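You operate a simulated robot arm through the tools that you are given. There is no shell and no other tool. Be economical: measure what you need, move in short steps, check, and stop when the job is done.

You are at the controls of a simulated robot arm. One attempt, no reset.

JOB
Move the dividers to the yellow and red slots, then put the socks from the folding board in the box.
Fine: black socks at the black mark, grey socks at the blue mark.
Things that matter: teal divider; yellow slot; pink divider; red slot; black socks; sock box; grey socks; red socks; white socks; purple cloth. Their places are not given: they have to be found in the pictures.

The check looks at the end state, three seconds after you hand in, the way a careful person would. Anything else that was tipped, shoved, dropped, spilled or broken makes it a failure.

ROBOT AND FRAMES
A 6-joint arm with a two-finger parallel gripper, fixed in place. Base frame: the origin is at the foot of the arm, x ahead of it, y to its left, z up. Readings come in mm, degrees, newtons and seconds.
It reaches about 637 mm from its shoulder. Its first joint turns from -66.0 to 66.0 degrees. Payload 1.57 kg.
Tool frame: the origin (TCP) lies between the finger pads and is the grasp point; the fingertips stand 30 mm ahead of it; z points along the fingers, y is the line along which they close. Largest opening 80 mm; finger width 17, thickness 12; the body of the gripper, 40 by 82 mm, starts 80 mm behind the TCP.
Orientation is that of the tool frame in the base frame, as a unit quaternion [x, y, z, w]. With the fingers straight down and closing along the base's y, the tool's x points along the base's -x, its y along +y and its z along -z.

CONTROLS
- The arm moves only by the tool send_rows. Its argument "steps" is one flat list of numbers, 6 for each row, row after row: the shift along the base's x, y, z in mm, then the turn, a rotation vector about the base's x, y, z in degrees. In form: [dx, dy, dz, ax, ay, az, dx, dy, dz, ax, ay, az, ...]. A call has 1 to 12 rows; each row shifts and turns the commanded pose from where the row before left it. "hand" is the opening, from 0 (shut) to 1 (fully open), set as the call begins (left out, the last holds). Each row takes 0.2 s and may step no farther than 50 mm and 8.6 degrees from the row before; otherwise, or with a gripper value out of range, the whole call is refused. Where a pose cannot be reached the arm comes as near as it can. A force on the tool above 40 N (or 10 N above the force at the start of the call, whichever is more), or a blocked arm, ends the call early, and 0.2 s more pass. Each finger travels about 153 mm/s and halts on what it meets, pressing with about 24 N; the grip force reading is that of the motor and also rises with nothing between the fingers. The clock runs only during rows and for 0.2 s after the last one: add rows that do not move to give the fingers time. The reply holds the time, the measured pose of the TCP, the force on the tool along the base axes, the opening and the grip force, in the units named above and with some noise, and new pictures: "show" is both (left out), scene, wrist or none.
- Cameras (640 x 400 px; columns grow to the right, rows downward): "scene" is fixed at [50.1, -335.4, 410.6]; the picture's right is [0.79, -0.61, 0.00], its down [-0.42, -0.53, -0.74] and it looks along [0.45, 0.58, -0.68] (base axes); focal length 233 px, centre (320, 200). "wrist" rides on the gripper at [-32, 0, -78] in the tool frame; the picture's right is [0.00, -1.00, 0.00], its down [0.97, 0.00, -0.24] and it looks along [0.24, 0.00, 0.97] (tool axes); focal length 218 px, centre (320, 200).
- probe_pixels(camera, pixels): for up to 12 pixels [column, row] of the newest picture of that camera ("zoom" is the newest enlarged one), the place [x, y, z] in the base frame of the surface seen there, good to about 2 mm. No time passes.
- zoom(camera, box): a new picture of the part [left, top, right, bottom] of that camera's present view, enlarged. No time passes.
- hand_in(): hands the job in; it is judged then, once.

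Go step by step. Measure first, check grasps and placings, and put right what went wrong. The budget is 80 turns and 120 pictures, counting those below and the enlarged ones. Unless the task says otherwise, let go and move clear before handing in, and close with one line.

The tools are called after "Call:" by a JSON object that holds its "method" and its "body". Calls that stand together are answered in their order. send_rows: Moves the arm, as the interface text tells. Its arguments: {"type":"object","properties":{"steps":{"type":"array"},"hand":{"type":"number"},"show":{"type":"string","enum":["both","scene","wrist","none"]}},"required":["steps"]} The other tools are called the same way: probe_pixels (camera, pixels) gives the place of the surface under pixels of a picture; zoom (camera, box) takes an enlarged picture of a part of a camera's view; hand_in () hands the job in.

At the start:

```text
t: 0.0
position: [278.9, -44.6, 234.2]
tool_rot: [0.0, 1.0, 0.0, 0.001]
force: [-1.1, -0.3, -0.6]
gripper_width: 80.0
gripper_force: 0.1
```

scene: 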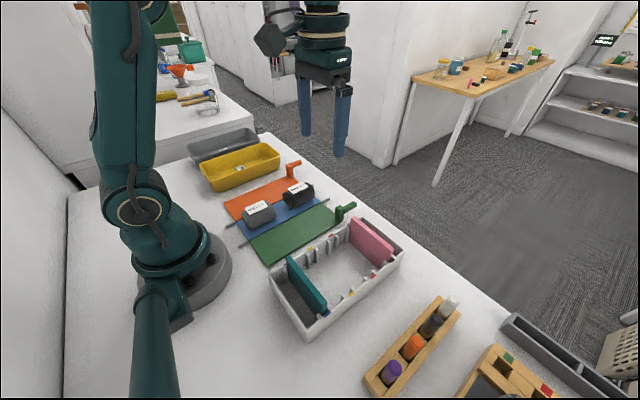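
wrist: 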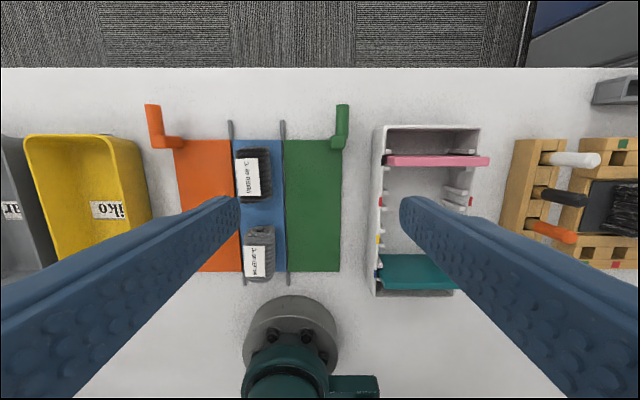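

The box, with teal divider (~pixel 305,285) and pink divider (~370,240), and the folding board with two socks are visible. I'll zoom in to find slots and marks.

Call:
{"method": "zoom", "body": {"camera": "scene", "box": [260, 200, 420, 350]}}

Call:
{"method": "zoom", "body": {"camera": "wrist", "box": [350, 110, 510, 310]}}

Call:
{"method": "zoom", "body": {"camera": "scene", "box": [180, 130, 360, 270]}}

```text
2.67 times, centred on (340, 275) of scene
```

zoom: 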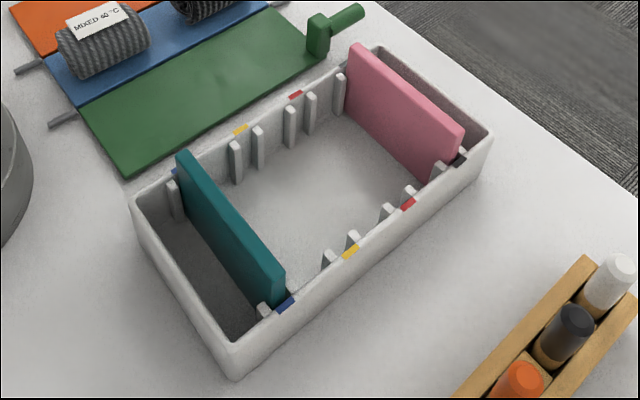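

```text
2.00 times, centred on (430, 210) of wrist
```

zoom: 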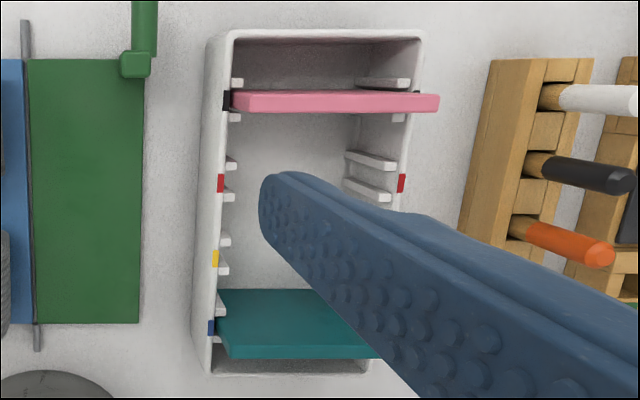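

```text
2.86 times, centred on (270, 200) of scene
```

zoom: 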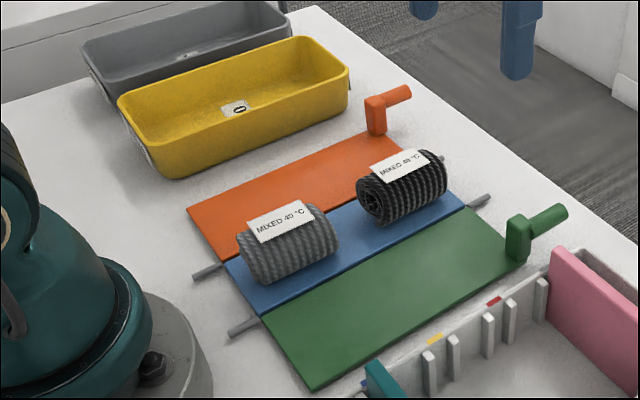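

The slot marks are visible: blue and black (present divider places), yellow and red between them. I'll measure dividers, slots, box and socks.

Call:
{"method": "probe_pixels", "body": {"camera": "scene", "pixels": [[289, 258], [326, 309], [351, 220], [392, 250], [304, 263], [310, 282], [350, 294], [334, 235], [372, 275], [330, 315], [391, 263], [340, 265]]}}

Call:
{"method": "zoom", "body": {"camera": "scene", "box": [265, 240, 345, 340]}}

```text
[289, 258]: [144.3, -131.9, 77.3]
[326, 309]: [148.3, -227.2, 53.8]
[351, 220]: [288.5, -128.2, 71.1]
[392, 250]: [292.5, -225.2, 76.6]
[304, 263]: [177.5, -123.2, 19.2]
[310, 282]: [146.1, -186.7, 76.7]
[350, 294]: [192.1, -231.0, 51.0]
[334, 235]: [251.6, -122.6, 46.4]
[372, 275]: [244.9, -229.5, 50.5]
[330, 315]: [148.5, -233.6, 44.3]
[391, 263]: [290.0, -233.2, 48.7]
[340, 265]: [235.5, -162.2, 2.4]
```

```text
4.00 times, centred on (305, 290) of scene
```

zoom: 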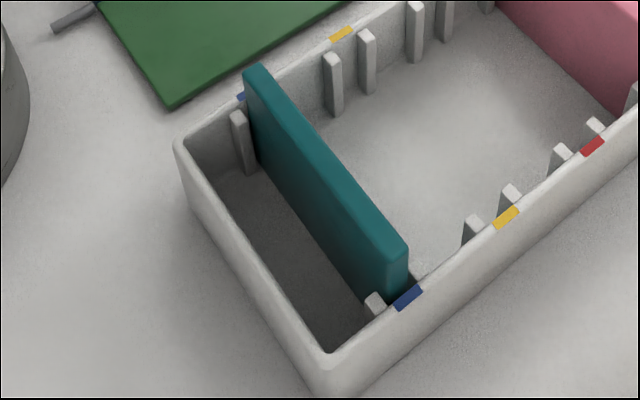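

Table is at z≈0; the box runs along x and dividers run along y, tops at z≈77. I'll probe finer on this zoom.

Call:
{"method": "probe_pixels", "body": {"camera": "zoom", "pixels": [[253, 72], [320, 165], [394, 246], [341, 34], [506, 217], [592, 147], [408, 297], [332, 60], [368, 38], [475, 220], [512, 190], [308, 170]]}}

Call:
{"method": "zoom", "body": {"camera": "scene", "box": [320, 210, 410, 290]}}

```text
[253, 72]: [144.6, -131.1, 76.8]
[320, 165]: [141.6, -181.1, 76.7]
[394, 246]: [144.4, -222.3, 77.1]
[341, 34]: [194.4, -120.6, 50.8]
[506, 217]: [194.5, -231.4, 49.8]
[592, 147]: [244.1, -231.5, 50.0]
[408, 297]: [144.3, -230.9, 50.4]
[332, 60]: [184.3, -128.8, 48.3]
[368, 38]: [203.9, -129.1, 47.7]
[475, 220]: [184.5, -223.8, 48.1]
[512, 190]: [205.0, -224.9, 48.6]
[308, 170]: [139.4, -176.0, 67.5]
```

```text
5.00 times, centred on (365, 250) of scene
```

zoom: 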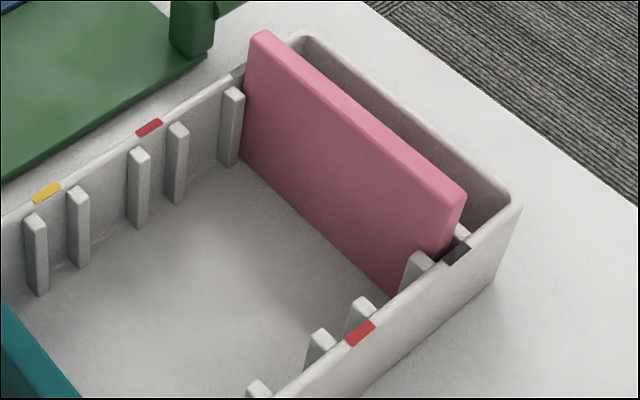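

Slot pitch is 50 mm: blue x≈144, yellow 194.5, red 244. Now pink divider, end walls and socks.

Call:
{"method": "probe_pixels", "body": {"camera": "zoom", "pixels": [[264, 40], [360, 110], [452, 195], [150, 127], [360, 332], [456, 252], [310, 40], [510, 205], [420, 115]]}}

Call:
{"method": "probe_pixels", "body": {"camera": "scene", "pixels": [[272, 275], [290, 312], [308, 340], [280, 268], [256, 207], [272, 208], [248, 222], [297, 185], [310, 186], [288, 198], [288, 232], [344, 212]]}}

Call:
{"method": "zoom", "body": {"camera": "scene", "box": [230, 170, 330, 240]}}

```text
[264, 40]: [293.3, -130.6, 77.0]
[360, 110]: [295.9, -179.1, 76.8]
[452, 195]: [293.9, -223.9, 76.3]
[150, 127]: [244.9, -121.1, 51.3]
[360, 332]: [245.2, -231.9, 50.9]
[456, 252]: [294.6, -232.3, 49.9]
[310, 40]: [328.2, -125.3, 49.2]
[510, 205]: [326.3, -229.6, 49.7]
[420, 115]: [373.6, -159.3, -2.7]
```

```text
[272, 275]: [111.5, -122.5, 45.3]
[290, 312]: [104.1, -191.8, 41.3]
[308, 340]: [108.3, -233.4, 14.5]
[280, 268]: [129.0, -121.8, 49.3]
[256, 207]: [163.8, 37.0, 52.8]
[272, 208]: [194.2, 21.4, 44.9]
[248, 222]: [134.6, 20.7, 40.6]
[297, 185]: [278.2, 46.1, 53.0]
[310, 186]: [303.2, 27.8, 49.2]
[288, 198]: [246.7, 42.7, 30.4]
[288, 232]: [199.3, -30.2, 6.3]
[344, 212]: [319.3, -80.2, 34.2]
```

```text
5.71 times, centred on (280, 205) of scene
```

zoom: 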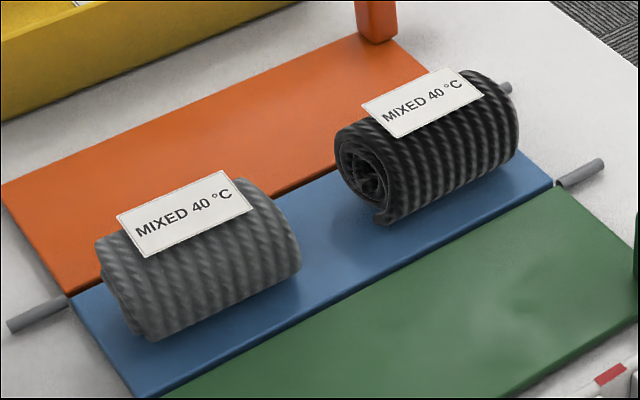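

Box interior is x≈109–329. Probing the sock outlines now.

Call:
{"method": "probe_pixels", "body": {"camera": "zoom", "pixels": [[105, 255], [148, 325], [295, 250], [258, 185], [200, 270], [185, 210], [340, 140], [390, 215], [515, 140], [480, 75], [430, 150], [420, 105]]}}

Call:
{"method": "probe_pixels", "body": {"camera": "wrist", "pixels": [[235, 178], [272, 178], [255, 149], [255, 204], [244, 250], [273, 250], [258, 227], [258, 280], [250, 178], [258, 255], [260, 218], [248, 178]]}}

Call:
{"method": "zoom", "body": {"camera": "wrist", "box": [200, 130, 320, 290]}}

```text
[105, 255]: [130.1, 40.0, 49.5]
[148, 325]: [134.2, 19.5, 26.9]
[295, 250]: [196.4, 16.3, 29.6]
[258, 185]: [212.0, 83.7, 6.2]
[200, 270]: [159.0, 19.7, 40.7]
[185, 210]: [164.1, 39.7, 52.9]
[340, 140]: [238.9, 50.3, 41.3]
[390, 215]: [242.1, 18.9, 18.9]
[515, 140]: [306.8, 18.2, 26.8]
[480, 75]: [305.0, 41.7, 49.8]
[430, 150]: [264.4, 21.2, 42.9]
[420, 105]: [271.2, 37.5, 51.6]
```

```text
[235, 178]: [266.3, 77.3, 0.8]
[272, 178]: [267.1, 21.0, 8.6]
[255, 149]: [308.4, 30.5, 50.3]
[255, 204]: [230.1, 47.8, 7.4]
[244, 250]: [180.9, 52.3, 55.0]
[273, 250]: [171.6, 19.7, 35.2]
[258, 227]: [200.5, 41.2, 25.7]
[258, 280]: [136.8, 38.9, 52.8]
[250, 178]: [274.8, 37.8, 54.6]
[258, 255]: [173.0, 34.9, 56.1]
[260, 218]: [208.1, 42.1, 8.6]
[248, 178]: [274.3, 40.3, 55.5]
```

```text
2.50 times, centred on (260, 210) of wrist
```

zoom: 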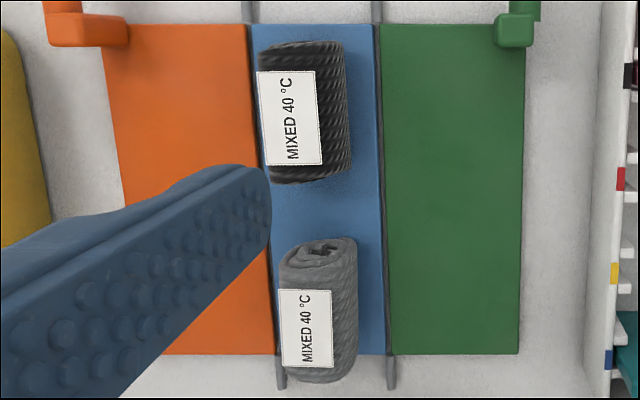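

Socks: black centred near (273, 39), grey near (164, 38), both lying along x, tops z≈54. First move: swing above the teal divider with the gripper turned to close along x.

Call:
{"method": "send_rows", "body": {"steps": [-12.26, -11.95, -7.6, 0, 0, -8.18, -12.26, -11.95, -7.6, 0, 0, -8.18, -12.26, -11.95, -7.6, 0, 0, -8.18, -12.26, -11.95, -7.6, 0, 0, -8.18, -12.26, -11.95, -7.6, 0, 0, -8.18, -12.26, -11.95, -7.6, 0, 0, -8.18, -12.26, -11.95, -7.6, 0, 0, -8.18, -12.26, -11.95, -7.6, 0, 0, -8.18, -12.26, -11.95, -7.6, 0, 0, -8.18, -12.26, -11.95, -7.6, 0, 0, -8.18, -12.26, -11.95, -7.6, 0, 0, -8.18, 0, 0, 0, 0, 0, 0], "hand": 0.38}}

```text
t: 2.6
position: [144.0, -177.5, 151.0]
tool_rot: [0.707, 0.707, 0.0, 0.001]
force: [-0.9, 0.0, 0.5]
gripper_width: 30.5
gripper_force: 0.0
```

scene: 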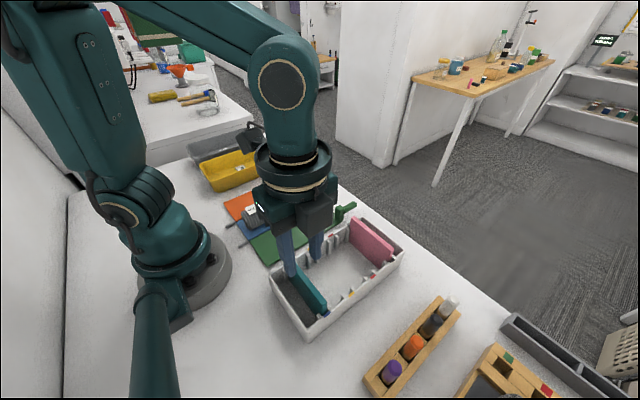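
wrist: 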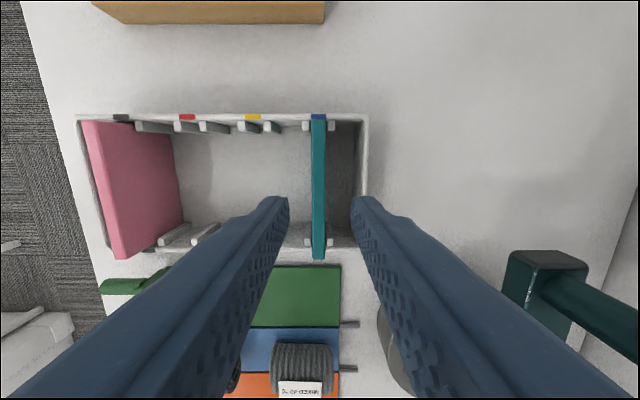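

The teal divider sits centred between the fingers (pixel 319,190) and is aligned. Descend to z≈62, then close.

Call:
{"method": "send_rows", "body": {"steps": [0, 0.5, -25, 0, 0, 0, 0, 0.5, -25, 0, 0, 0, 0, 0.5, -20, 0, 0, 0, 0, 0, -19, 0, 0, 0, 0, 0, 0, 0, 0, 0]}}

Call:
{"method": "send_rows", "body": {"steps": [0, 0, 0, 0, 0, 0, 0, 0, 0, 0, 0, 0], "hand": 0, "show": "wrist"}}

```text
t: 3.8
position: [144.1, -173.3, 61.5]
tool_rot: [0.707, 0.707, 0.0, 0.0]
force: [0.0, -0.1, 0.0]
gripper_width: 30.4
gripper_force: 0.1
```

scene: 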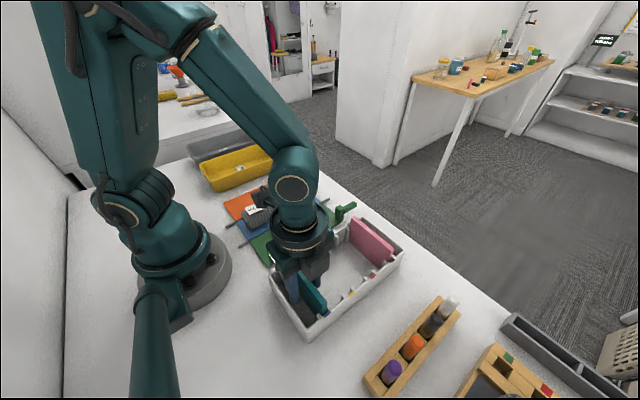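
wrist: 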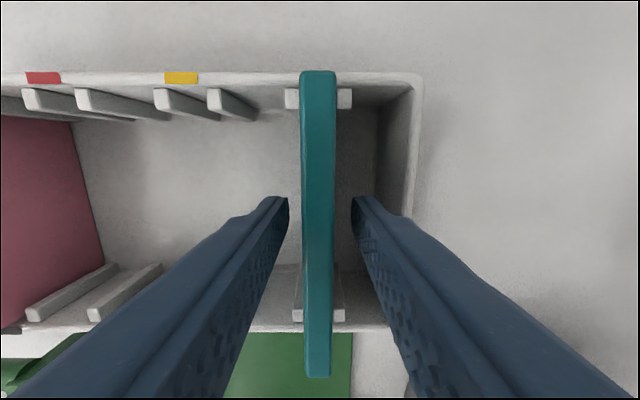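

```text
t: 4.4
position: [144.0, -173.8, 62.6]
tool_rot: [0.708, 0.707, -0.001, 0.001]
force: [-0.4, 0.9, -0.3]
gripper_width: 9.6
gripper_force: 24.0
```

wrist: 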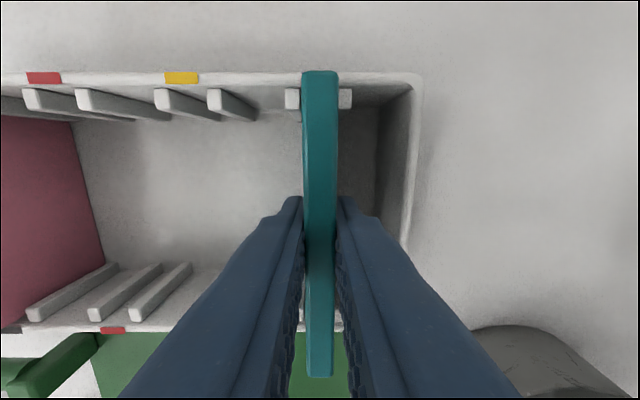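

Gripped (9.6 mm, 24 N). Lift straight up and shift toward the yellow slot.

Call:
{"method": "send_rows", "body": {"steps": [0, 0, 12, 0, 0, 0, 0, 0, 25, 0, 0, 0, 0, 0, 30, 0, 0, 0, 0, 0, 0, 0, 0, 0, 17, 0, 0, 0, 0, 0, 17, 0, 0, 0, 0, 0, 16.4, 0, 0, 0, 0, 0, 0, 0, 0, 0, 0, 0]}}

```text
t: 6.2
position: [194.4, -175.5, 129.0]
tool_rot: [0.707, 0.707, 0.0, 0.001]
force: [-0.8, 0.1, -0.3]
gripper_width: 9.4
gripper_force: 23.9
```

scene: 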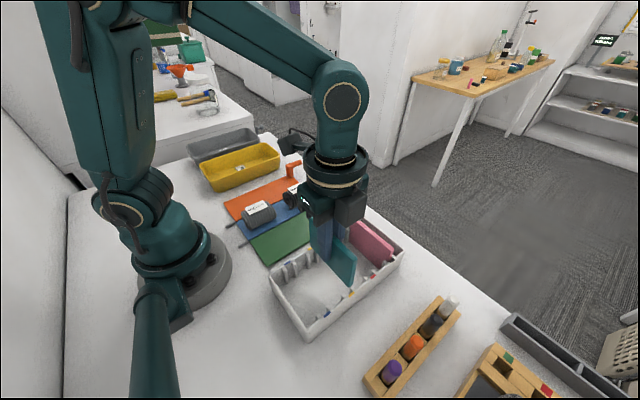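
wrist: 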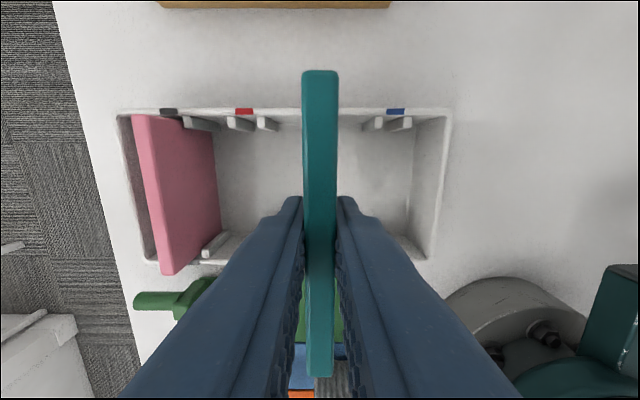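

Teal is above the yellow slot at x=194.4. Lower in small steps.

Call:
{"method": "send_rows", "body": {"steps": [0, 0, -15, 0, 0, 0, 0, 0, -15, 0, 0, 0, 0, 0, -12, 0, 0, 0, 0, 0, -12, 0, 0, 0, 0, 0, -8, 0, 0, 0, 0, 0, -4, 0, 0, 0, 0, 0, 0, 0, 0, 0]}}

Call:
{"method": "zoom", "body": {"camera": "scene", "box": [260, 220, 420, 350]}}

```text
t: 7.8
position: [192.2, -176.2, 63.0]
tool_rot: [0.707, 0.707, 0.0, -0.001]
force: [0.8, -0.9, -0.8]
gripper_width: 9.4
gripper_force: 23.8
```

scene: 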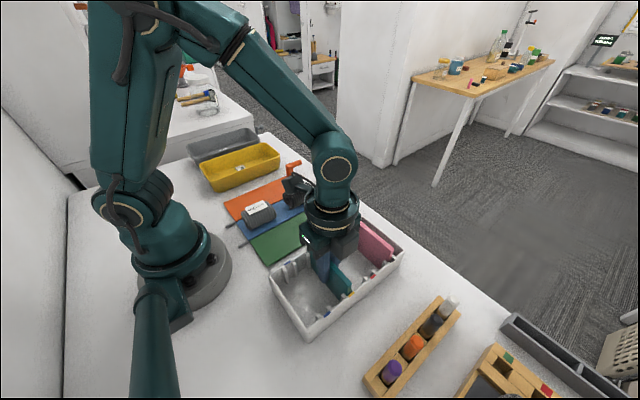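
wrist: 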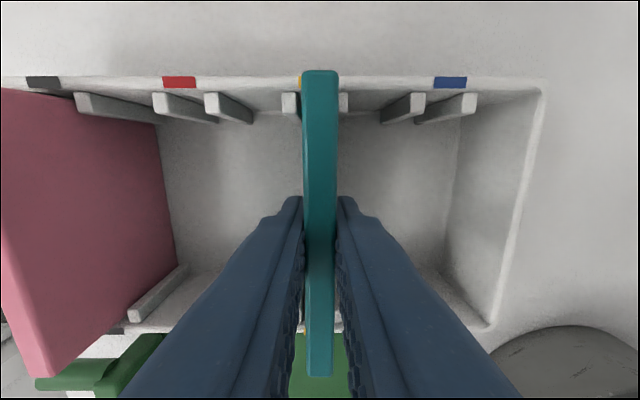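

```text
3.08 times, centred on (340, 285) of scene
```

zoom: 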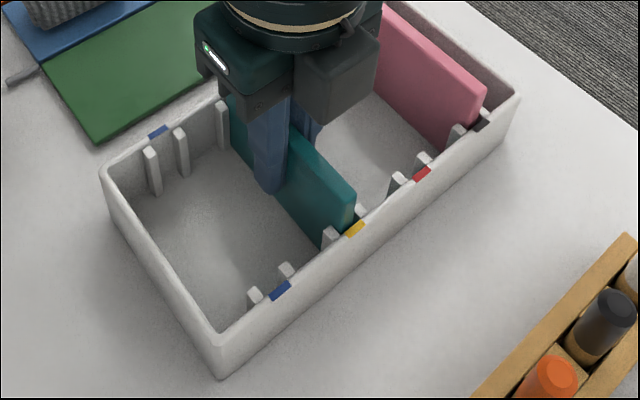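

Teal is seated between the yellow ribs (yellow mark at its end, zoom 354,229). Open partly, rise, and go above pink.

Call:
{"method": "send_rows", "body": {"steps": [0, 0, 0, 0, 0, 0, 0, 0, 0, 0, 0, 0, 0, 0, 20, 0, 0, 0, 0, 0, 30, 0, 0, 0, 0, 0, 30, 0, 0, 0, 30, 0, 0, 0, 0, 0, 35, 0, 0, 0, 0, 0, 35, 0, 0, 0, 0, 0, 0, 0, 0, 0, 0, 0], "hand": 0.35}}

Call:
{"method": "zoom", "body": {"camera": "scene", "box": [260, 220, 420, 350]}}

```text
t: 9.8
position: [293.6, -175.3, 141.2]
tool_rot: [0.706, 0.708, 0.0, -0.001]
force: [-0.3, -0.5, 0.5]
gripper_width: 27.8
gripper_force: 0.0
```

scene: 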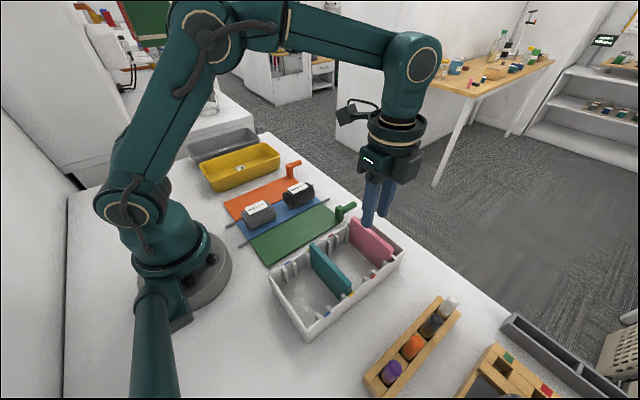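
wrist: 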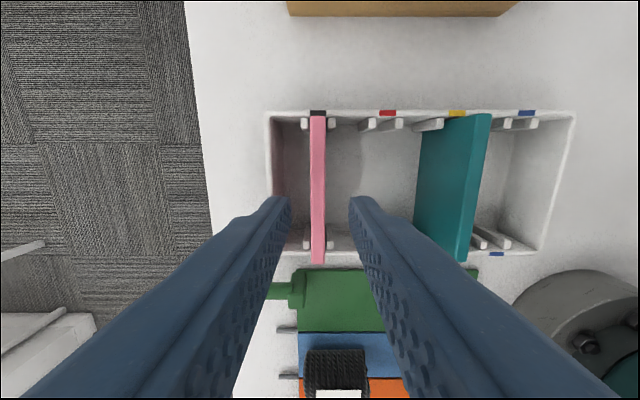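

```text
3.08 times, centred on (340, 285) of scene
```

zoom: 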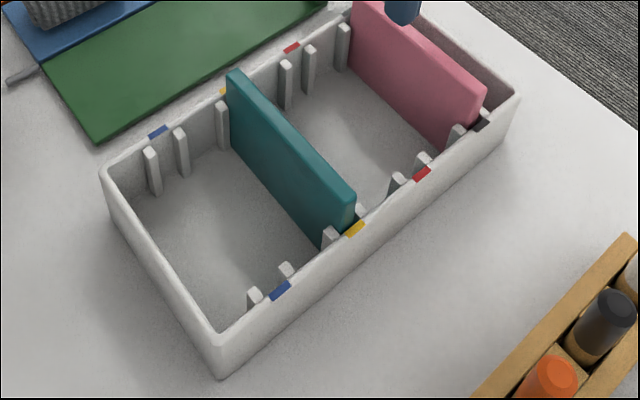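

Teal stands upright in the yellow slot, and pink is centred between the fingers (pixel 318,190). Descend and grip.

Call:
{"method": "send_rows", "body": {"steps": [0, 0, -25, 0, 0, 0, 0, 0, -25, 0, 0, 0, 0, 0, -17, 0, 0, 0, 0, 0, -12, 0, 0, 0, 0, 0, 0, 0, 0, 0], "show": "wrist"}}

Call:
{"method": "send_rows", "body": {"steps": [0, 0, 0, 0, 0, 0, 0, 0, 0, 0, 0, 0], "hand": 0, "show": "wrist"}}

```text
t: 11.0
position: [294.4, -174.9, 62.3]
tool_rot: [0.707, 0.707, -0.001, 0.0]
force: [-0.4, 0.1, 0.4]
gripper_width: 28.1
gripper_force: 0.1
```

wrist: 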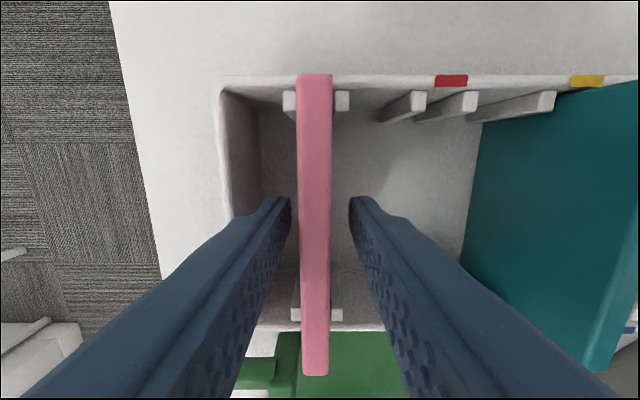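

```text
t: 11.6
position: [293.3, -174.7, 62.3]
tool_rot: [0.707, 0.707, -0.001, 0.001]
force: [0.1, -0.1, -0.2]
gripper_width: 9.4
gripper_force: 23.8
```

wrist: 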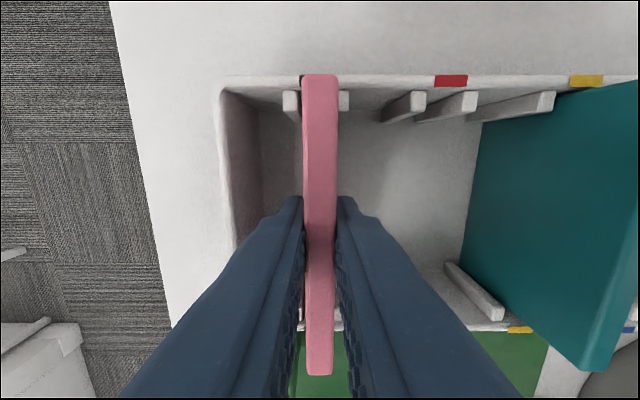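

Pink gripped. Lift, shift −49.8 mm in x, then view.

Call:
{"method": "send_rows", "body": {"steps": [0, 0, 12, 0, 0, 0, 0, 0, 25, 0, 0, 0, 0, 0, 30, 0, 0, 0, 0, 0, 0, 0, 0, 0, -17, 0, 0, 0, 0, 0, -17, 0, 0, 0, 0, 0, -15.8, 0, 0, 0, 0, 0, 0, 0, 0, 0, 0, 0], "show": "wrist"}}

```text
t: 13.4
position: [245.0, -174.6, 129.0]
tool_rot: [0.707, 0.707, 0.0, 0.001]
force: [0.3, 0.2, -1.2]
gripper_width: 9.3
gripper_force: 24.3
```

wrist: 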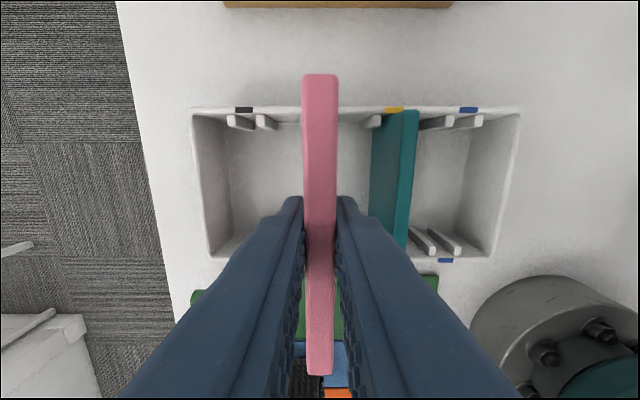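

Over the red slot (x=245). Lower gently.

Call:
{"method": "send_rows", "body": {"steps": [0, 0, -15, 0, 0, 0, 0, 0, -15, 0, 0, 0, 0, 0, -12, 0, 0, 0, 0, 0, -12, 0, 0, 0, 0, 0, -8, 0, 0, 0, 0, 0, -4, 0, 0, 0, 0, 0, 0, 0, 0, 0], "show": "wrist"}}

Call:
{"method": "zoom", "body": {"camera": "scene", "box": [260, 220, 420, 350]}}

```text
t: 15.0
position: [243.9, -175.4, 65.2]
tool_rot: [0.707, 0.708, 0.0, 0.0]
force: [-0.1, 0.5, -0.6]
gripper_width: 9.5
gripper_force: 24.3
```

wrist: 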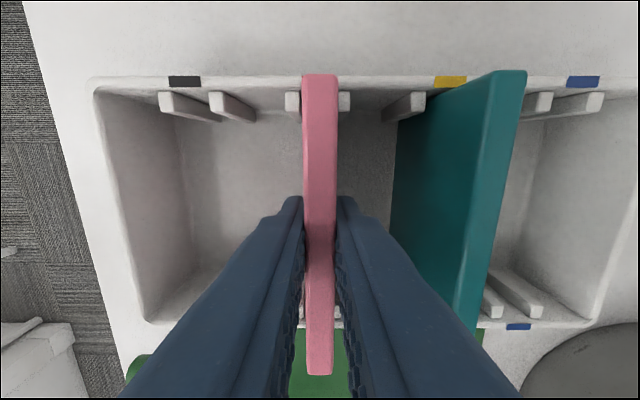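

```text
3.08 times, centred on (340, 285) of scene
```

zoom: 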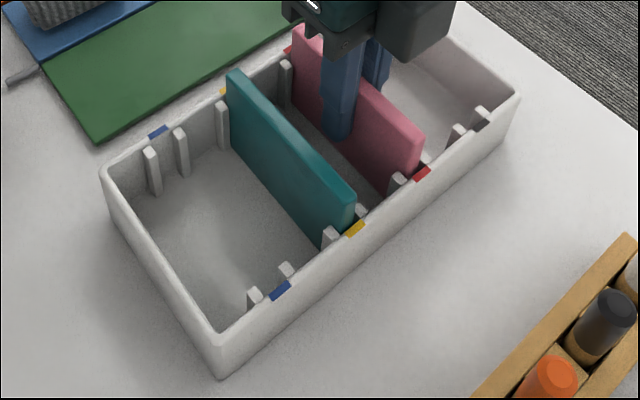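

Pink is seated at the red mark. Release and rise to z≈170.

Call:
{"method": "send_rows", "body": {"steps": [0, 0, 0, 0, 0, 0, 0, 0, 0, 0, 0, 0, 0, 0, 20, 0, 0, 0, 0, 0, 30, 0, 0, 0, 0, 0, 40, 0, 0, 0, 0, 0, 20, 0, 0, 0], "hand": 0.35, "show": "none"}}

Call:
{"method": "send_rows", "body": {"steps": [2.55, 19.45, 0, 0, 0, 8.18, 2.55, 19.45, 0, 0, 0, 8.18, 2.55, 19.45, 0, 0, 0, 8.18, 2.55, 19.45, 0, 0, 0, 8.18, 2.55, 19.45, 0, 0, 0, 8.18, 2.55, 19.45, 0, 0, 0, 8.18, 2.55, 19.45, 0, 0, 0, 8.18, 2.55, 19.45, 0, 0, 0, 8.18, 2.55, 19.45, 0, 0, 0, 8.18, 2.55, 19.45, 0, 0, 0, 8.18, 2.55, 19.45, 0, 0, 0, 8.18, 0, 0, 0, 0, 0, 0], "hand": 0.85}}

Call:
{"method": "zoom", "body": {"camera": "scene", "box": [260, 220, 420, 350]}}

```text
t: 16.4
position: [242.8, -173.6, 173.9]
tool_rot: [0.707, 0.707, -0.001, 0.001]
force: [0.3, -0.1, 0.0]
gripper_width: 28.1
gripper_force: 0.1
```

```text
t: 19.0
position: [271.8, 38.4, 173.8]
tool_rot: [-0.001, 1.0, -0.001, 0.001]
force: [0.6, 0.0, -0.4]
gripper_width: 68.2
gripper_force: 0.0
```

scene: 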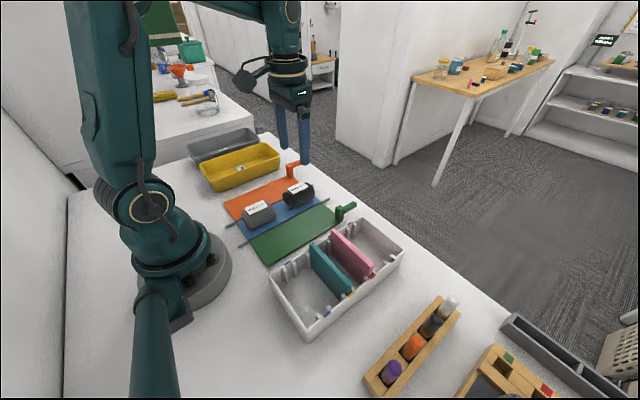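
wrist: 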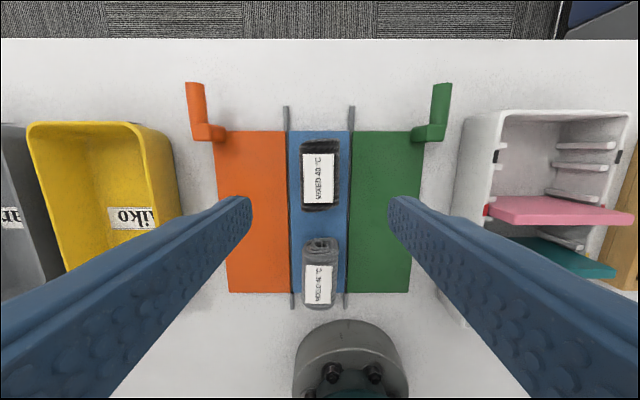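

```text
3.08 times, centred on (340, 285) of scene
```

zoom: 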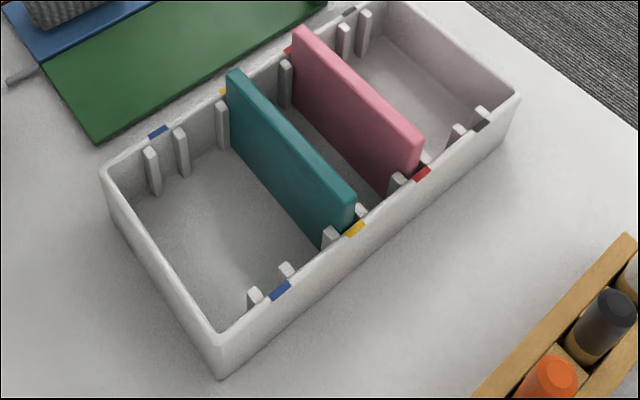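

Both dividers stand right. Now a closer measure of the socks from here.

Call:
{"method": "zoom", "body": {"camera": "wrist", "box": [260, 120, 380, 320]}}

```text
2.00 times, centred on (320, 220) of wrist
```

zoom: 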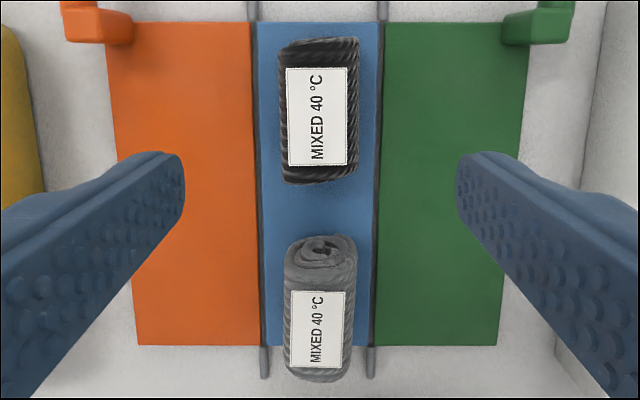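

Call:
{"method": "probe_pixels", "body": {"camera": "zoom", "pixels": [[281, 110], [357, 110], [320, 44], [320, 178], [320, 115], [318, 310], [288, 310], [352, 310], [318, 240], [318, 378], [300, 50], [340, 50]]}}

```text
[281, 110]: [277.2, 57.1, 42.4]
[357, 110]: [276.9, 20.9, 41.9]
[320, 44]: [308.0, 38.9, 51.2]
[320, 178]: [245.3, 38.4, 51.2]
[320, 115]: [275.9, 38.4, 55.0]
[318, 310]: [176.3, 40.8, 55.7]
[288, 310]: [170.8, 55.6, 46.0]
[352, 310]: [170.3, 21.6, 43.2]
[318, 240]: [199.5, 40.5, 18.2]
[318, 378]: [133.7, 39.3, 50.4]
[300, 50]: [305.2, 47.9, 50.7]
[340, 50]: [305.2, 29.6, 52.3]
```

Black socks centre (275, 39), width ~37–45; tips will stop at z≈15 above the board. Descend and grip.

Call:
{"method": "send_rows", "body": {"steps": [2.5, 0.5, -40, 0, 0, 0, 0, 0, -40, 0, 0, 0, 0, 0, -25, 0, 0, 0, 0, 0, -15, 0, 0, 0, 0, 0, -8, 0, 0, 0, 0, 0, 0, 0, 0, 0]}}

Call:
{"method": "zoom", "body": {"camera": "scene", "box": [230, 150, 350, 240]}}

```text
t: 20.4
position: [274.3, 38.8, 47.3]
tool_rot: [0.0, 1.0, 0.0, 0.001]
force: [-0.2, -0.8, 0.5]
gripper_width: 68.1
gripper_force: 0.0
```

scene: 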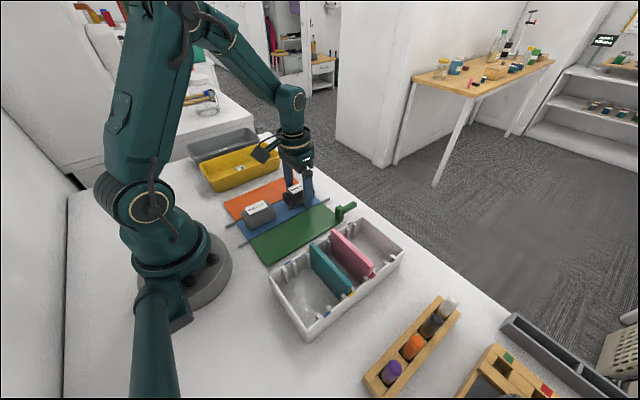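
wrist: 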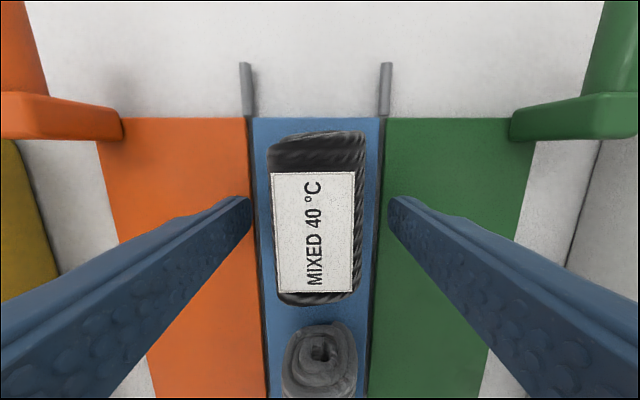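

```text
4.44 times, centred on (290, 195) of scene
```

zoom: 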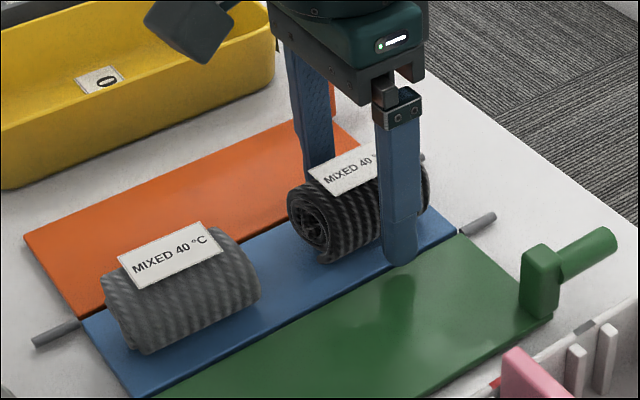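

Fingers straddle the black socks evenly. Lower 3 mm and close.

Call:
{"method": "send_rows", "body": {"steps": [0, 0, -3, 0, 0, 0, 0, 0, 0, 0, 0, 0], "show": "none"}}

Call:
{"method": "send_rows", "body": {"steps": [0, 0, 0, 0, 0, 0, 0, 0, 0, 0, 0, 0, 0, 0, 0, 0, 0, 0], "hand": 0, "show": "wrist"}}

Call:
{"method": "send_rows", "body": {"steps": [0, 0, 15, 0, 0, 0, 0, 0, 25, 0, 0, 0, 0, 0, 30, 0, 0, 0, 0, 0, 30, 0, 0, 0, 0, 0, 0, 0, 0, 0]}}

```text
t: 21.0
position: [273.0, 38.6, 44.7]
tool_rot: [-0.001, 1.0, 0.0, 0.001]
force: [-0.8, 0.2, -0.4]
gripper_width: 68.0
gripper_force: 0.1
```

```text
t: 21.8
position: [274.9, 36.8, 44.7]
tool_rot: [0.0, 1.0, 0.001, 0.001]
force: [1.3, 0.3, 0.9]
gripper_width: 43.6
gripper_force: 24.4
```

wrist: 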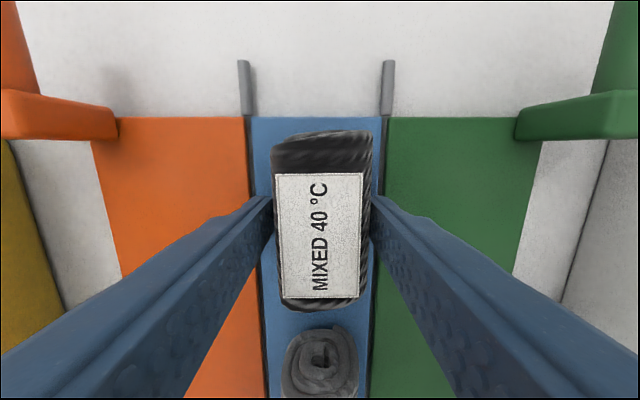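

```text
t: 23.0
position: [275.5, 38.7, 143.0]
tool_rot: [0.0, 1.0, 0.0, 0.001]
force: [1.3, 0.0, 0.8]
gripper_width: 0.0
gripper_force: 21.5
```

scene: 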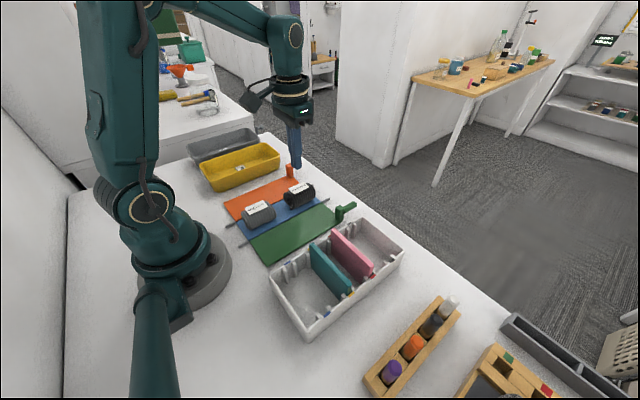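
wrist: 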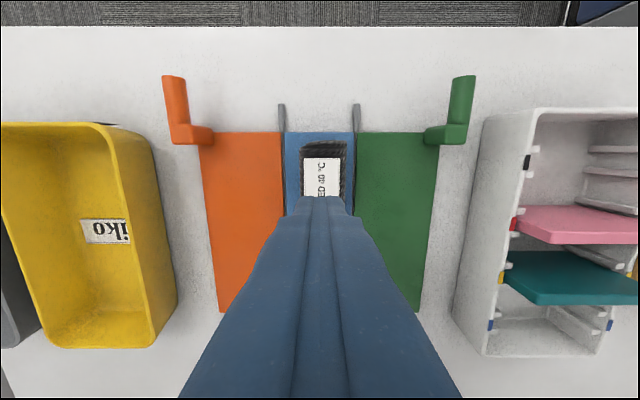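

The socks slipped out: width reads 0 and the black roll is still on the board (wrist 322,170). Check how it lies.

Call:
{"method": "zoom", "body": {"camera": "scene", "box": [230, 150, 350, 240]}}

Call:
{"method": "probe_pixels", "body": {"camera": "wrist", "pixels": [[320, 170], [302, 170], [342, 170], [325, 145], [240, 180], [300, 205], [400, 180], [282, 160]]}}

```text
4.44 times, centred on (290, 195) of scene
```

zoom: 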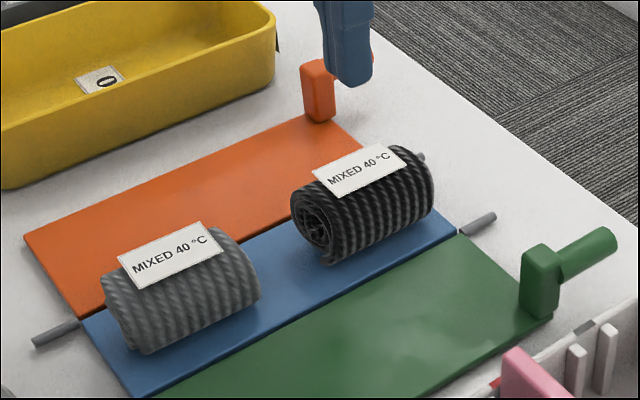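

```text
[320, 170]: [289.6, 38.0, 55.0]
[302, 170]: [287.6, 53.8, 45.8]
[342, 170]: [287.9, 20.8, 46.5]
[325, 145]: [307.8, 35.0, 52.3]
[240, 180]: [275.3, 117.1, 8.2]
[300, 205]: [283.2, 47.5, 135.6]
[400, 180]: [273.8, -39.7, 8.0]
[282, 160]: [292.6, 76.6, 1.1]
```

Board surface is z≈8. I'll retry lower (TCP z≈40) with a slower test lift.

Call:
{"method": "send_rows", "body": {"steps": [0, 0, 0, 0, 0, 0, 0, 0, 0, 0, 0, 0, 0, 0, -35, 0, 0, 0, 0, 0, -35, 0, 0, 0, 0, 0, -20, 0, 0, 0, 0, 0, -10, 0, 0, 0, 0, 0, -4, 0, 0, 0, 0, 0, 0, 0, 0, 0], "hand": 0.85, "show": "none"}}

Call:
{"method": "send_rows", "body": {"steps": [0, 0, 0, 0, 0, 0, 0, 0, 0, 0, 0, 0, 0, 0, 0, 0, 0, 0, 0, 0, 0, 0, 0, 0], "hand": 0, "show": "none"}}

Call:
{"method": "send_rows", "body": {"steps": [0, 0, 1, 0, 0, 0, 0, 0, 2, 0, 0, 0, 0, 0, 3, 0, 0, 0, 0, 0, 4, 0, 0, 0]}}

Call:
{"method": "zoom", "body": {"camera": "scene", "box": [230, 150, 350, 240]}}

```text
t: 24.8
position: [273.1, 39.2, 39.2]
tool_rot: [0.0, 1.0, 0.0, 0.001]
force: [-0.4, 0.2, 0.1]
gripper_width: 68.1
gripper_force: 0.0
```

```text
t: 25.8
position: [273.8, 39.3, 40.4]
tool_rot: [-0.001, 1.0, 0.001, 0.001]
force: [-0.3, 0.0, -0.1]
gripper_width: 43.3
gripper_force: 23.7
```

```text
t: 26.8
position: [275.0, 40.4, 49.5]
tool_rot: [0.0, 1.0, 0.0, 0.002]
force: [-0.2, 0.4, -0.5]
gripper_width: 43.4
gripper_force: 23.5
```

scene: 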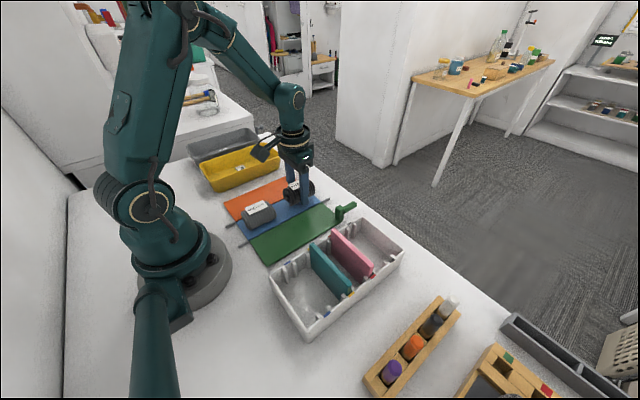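
wrist: 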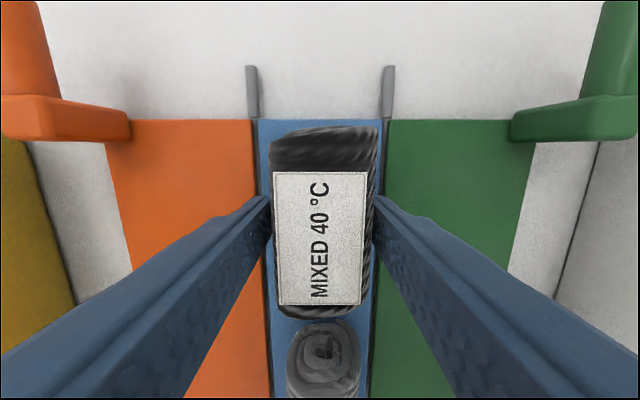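

```text
4.44 times, centred on (290, 195) of scene
```

zoom: 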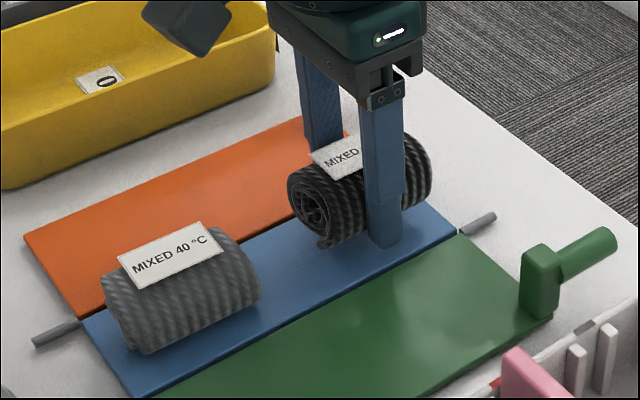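

This time the roll rises with the fingers (width 43.4, label larger in the wrist view). Continue lifting moderately.

Call:
{"method": "send_rows", "body": {"steps": [0, 0, 6, 0, 0, 0, 0, 0, 9, 0, 0, 0, 0, 0, 12, 0, 0, 0, 0, 0, 15, 0, 0, 0, 0, 0, 15, 0, 0, 0, 0, 0, 15, 0, 0, 0, 0, 0, 10, 0, 0, 0, 0, 0, 5, 0, 0, 0, 0, 0, 0, 0, 0, 0]}}

Call:
{"method": "zoom", "body": {"camera": "scene", "box": [230, 120, 350, 220]}}

```text
t: 28.8
position: [273.8, 38.3, 135.3]
tool_rot: [-0.001, 1.0, 0.0, 0.001]
force: [0.1, -0.1, -0.4]
gripper_width: 43.6
gripper_force: 23.6
```

scene: 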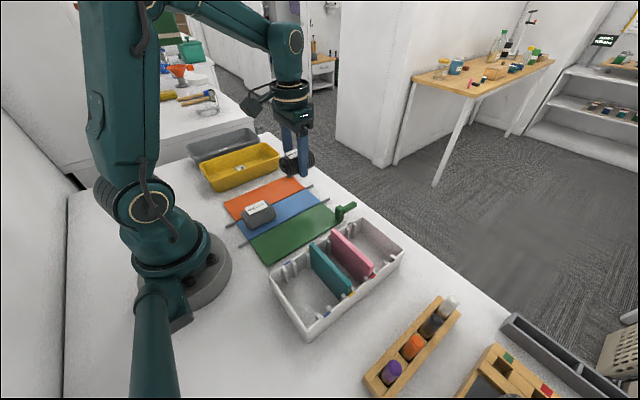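
wrist: 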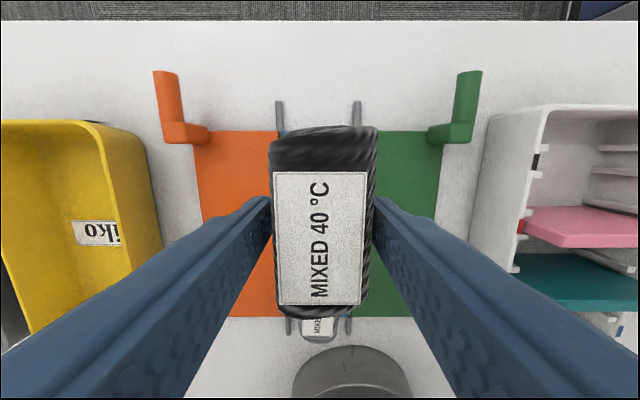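

```text
4.00 times, centred on (290, 170) of scene
```

zoom: 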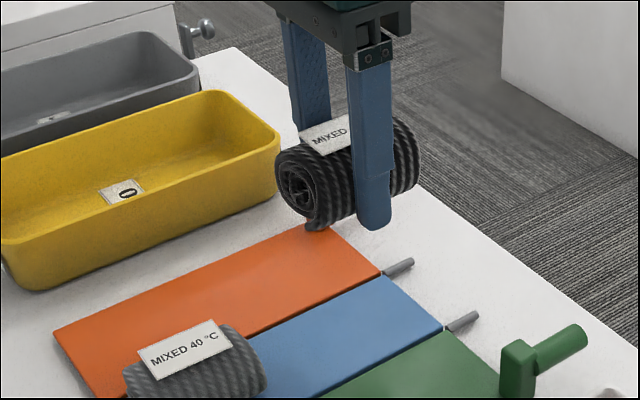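

Firmly held; bottom at z≈104. Carry to above the black-mark compartment (290, −176).

Call:
{"method": "send_rows", "body": {"steps": [1, -10, 0, 0, 0, 0, 1.5, -20, 0, 0, 0, 0, 1.5, -21, 0, 0, 0, 0, 1.5, -22, 0, 0, 0, 0, 1.5, -22, 0, 0, 0, 0, 1.5, -22, 0, 0, 0, 0, 1.5, -22, 0, 0, 0, 0, 1.5, -22, 0, 0, 0, 0, 1.5, -22, 0, 0, 0, 0, 1, -18, 0, 0, 0, 0, 1, -14, 0, 0, 0, 0, 0, 0, 0, 0, 0, 0]}}

Call:
{"method": "zoom", "body": {"camera": "scene", "box": [300, 160, 440, 280]}}

```text
t: 31.4
position: [289.4, -175.5, 136.0]
tool_rot: [-0.001, 1.0, 0.0, 0.001]
force: [0.2, 0.3, -0.2]
gripper_width: 43.5
gripper_force: 24.3
```

scene: 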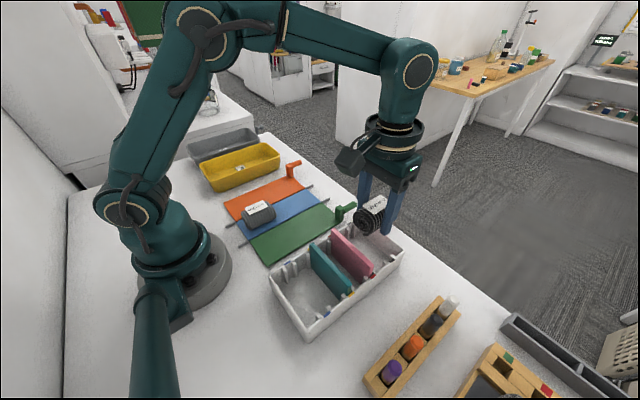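
wrist: 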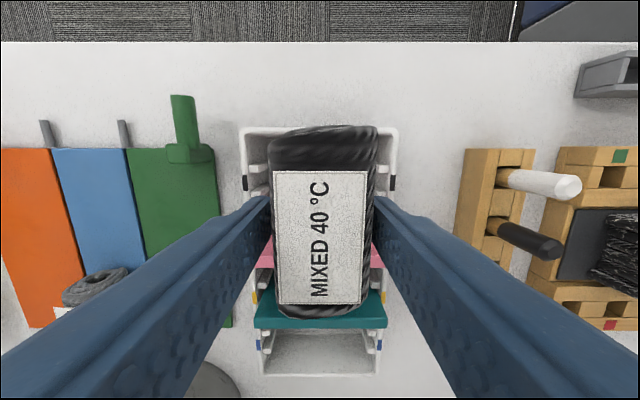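

```text
3.33 times, centred on (370, 220) of scene
```

zoom: 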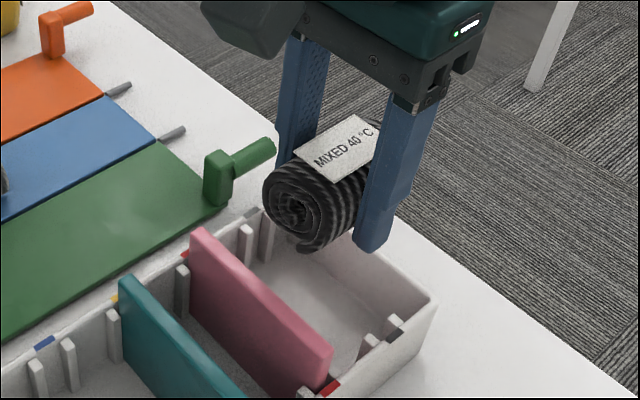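

Call:
{"method": "probe_pixels", "body": {"camera": "zoom", "pixels": [[280, 180], [295, 225], [312, 215], [315, 247], [260, 290], [432, 300]]}}

Call:
{"method": "probe_pixels", "body": {"camera": "wrist", "pixels": [[325, 129], [300, 134], [360, 129], [320, 133]]}}

```text
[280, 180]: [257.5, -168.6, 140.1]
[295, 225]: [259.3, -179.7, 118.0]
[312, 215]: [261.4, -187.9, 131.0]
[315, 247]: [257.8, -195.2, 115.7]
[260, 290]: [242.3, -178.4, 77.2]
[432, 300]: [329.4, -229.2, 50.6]
```

```text
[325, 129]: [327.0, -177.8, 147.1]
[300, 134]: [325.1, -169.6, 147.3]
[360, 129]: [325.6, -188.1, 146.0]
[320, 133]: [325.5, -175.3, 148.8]
```

Call:
{"method": "zoom", "body": {"camera": "scene", "box": [340, 215, 410, 285]}}

```text
5.71 times, centred on (375, 250) of scene
```

zoom: 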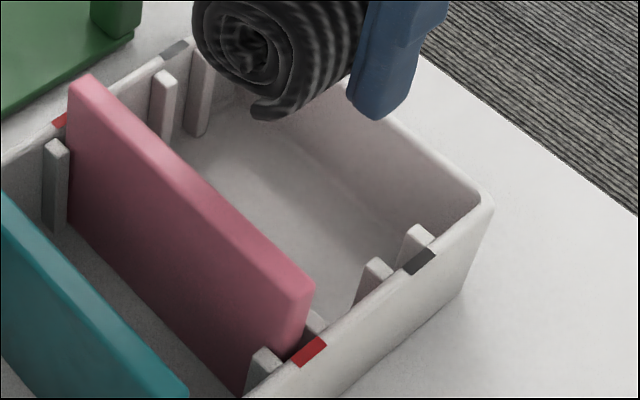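

Call:
{"method": "probe_pixels", "body": {"camera": "zoom", "pixels": [[470, 205], [455, 200], [420, 205], [380, 190], [340, 190], [430, 150], [310, 290], [295, 280], [278, 295], [350, 150], [385, 215], [481, 193]]}}

```text
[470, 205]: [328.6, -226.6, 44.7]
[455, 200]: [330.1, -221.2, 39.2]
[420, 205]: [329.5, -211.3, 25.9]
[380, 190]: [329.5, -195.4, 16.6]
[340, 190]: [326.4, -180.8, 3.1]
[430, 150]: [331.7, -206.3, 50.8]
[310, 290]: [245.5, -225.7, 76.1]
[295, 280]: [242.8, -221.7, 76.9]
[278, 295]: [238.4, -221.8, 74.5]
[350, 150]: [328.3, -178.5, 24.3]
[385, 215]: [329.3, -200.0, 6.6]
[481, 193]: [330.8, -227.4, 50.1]
```

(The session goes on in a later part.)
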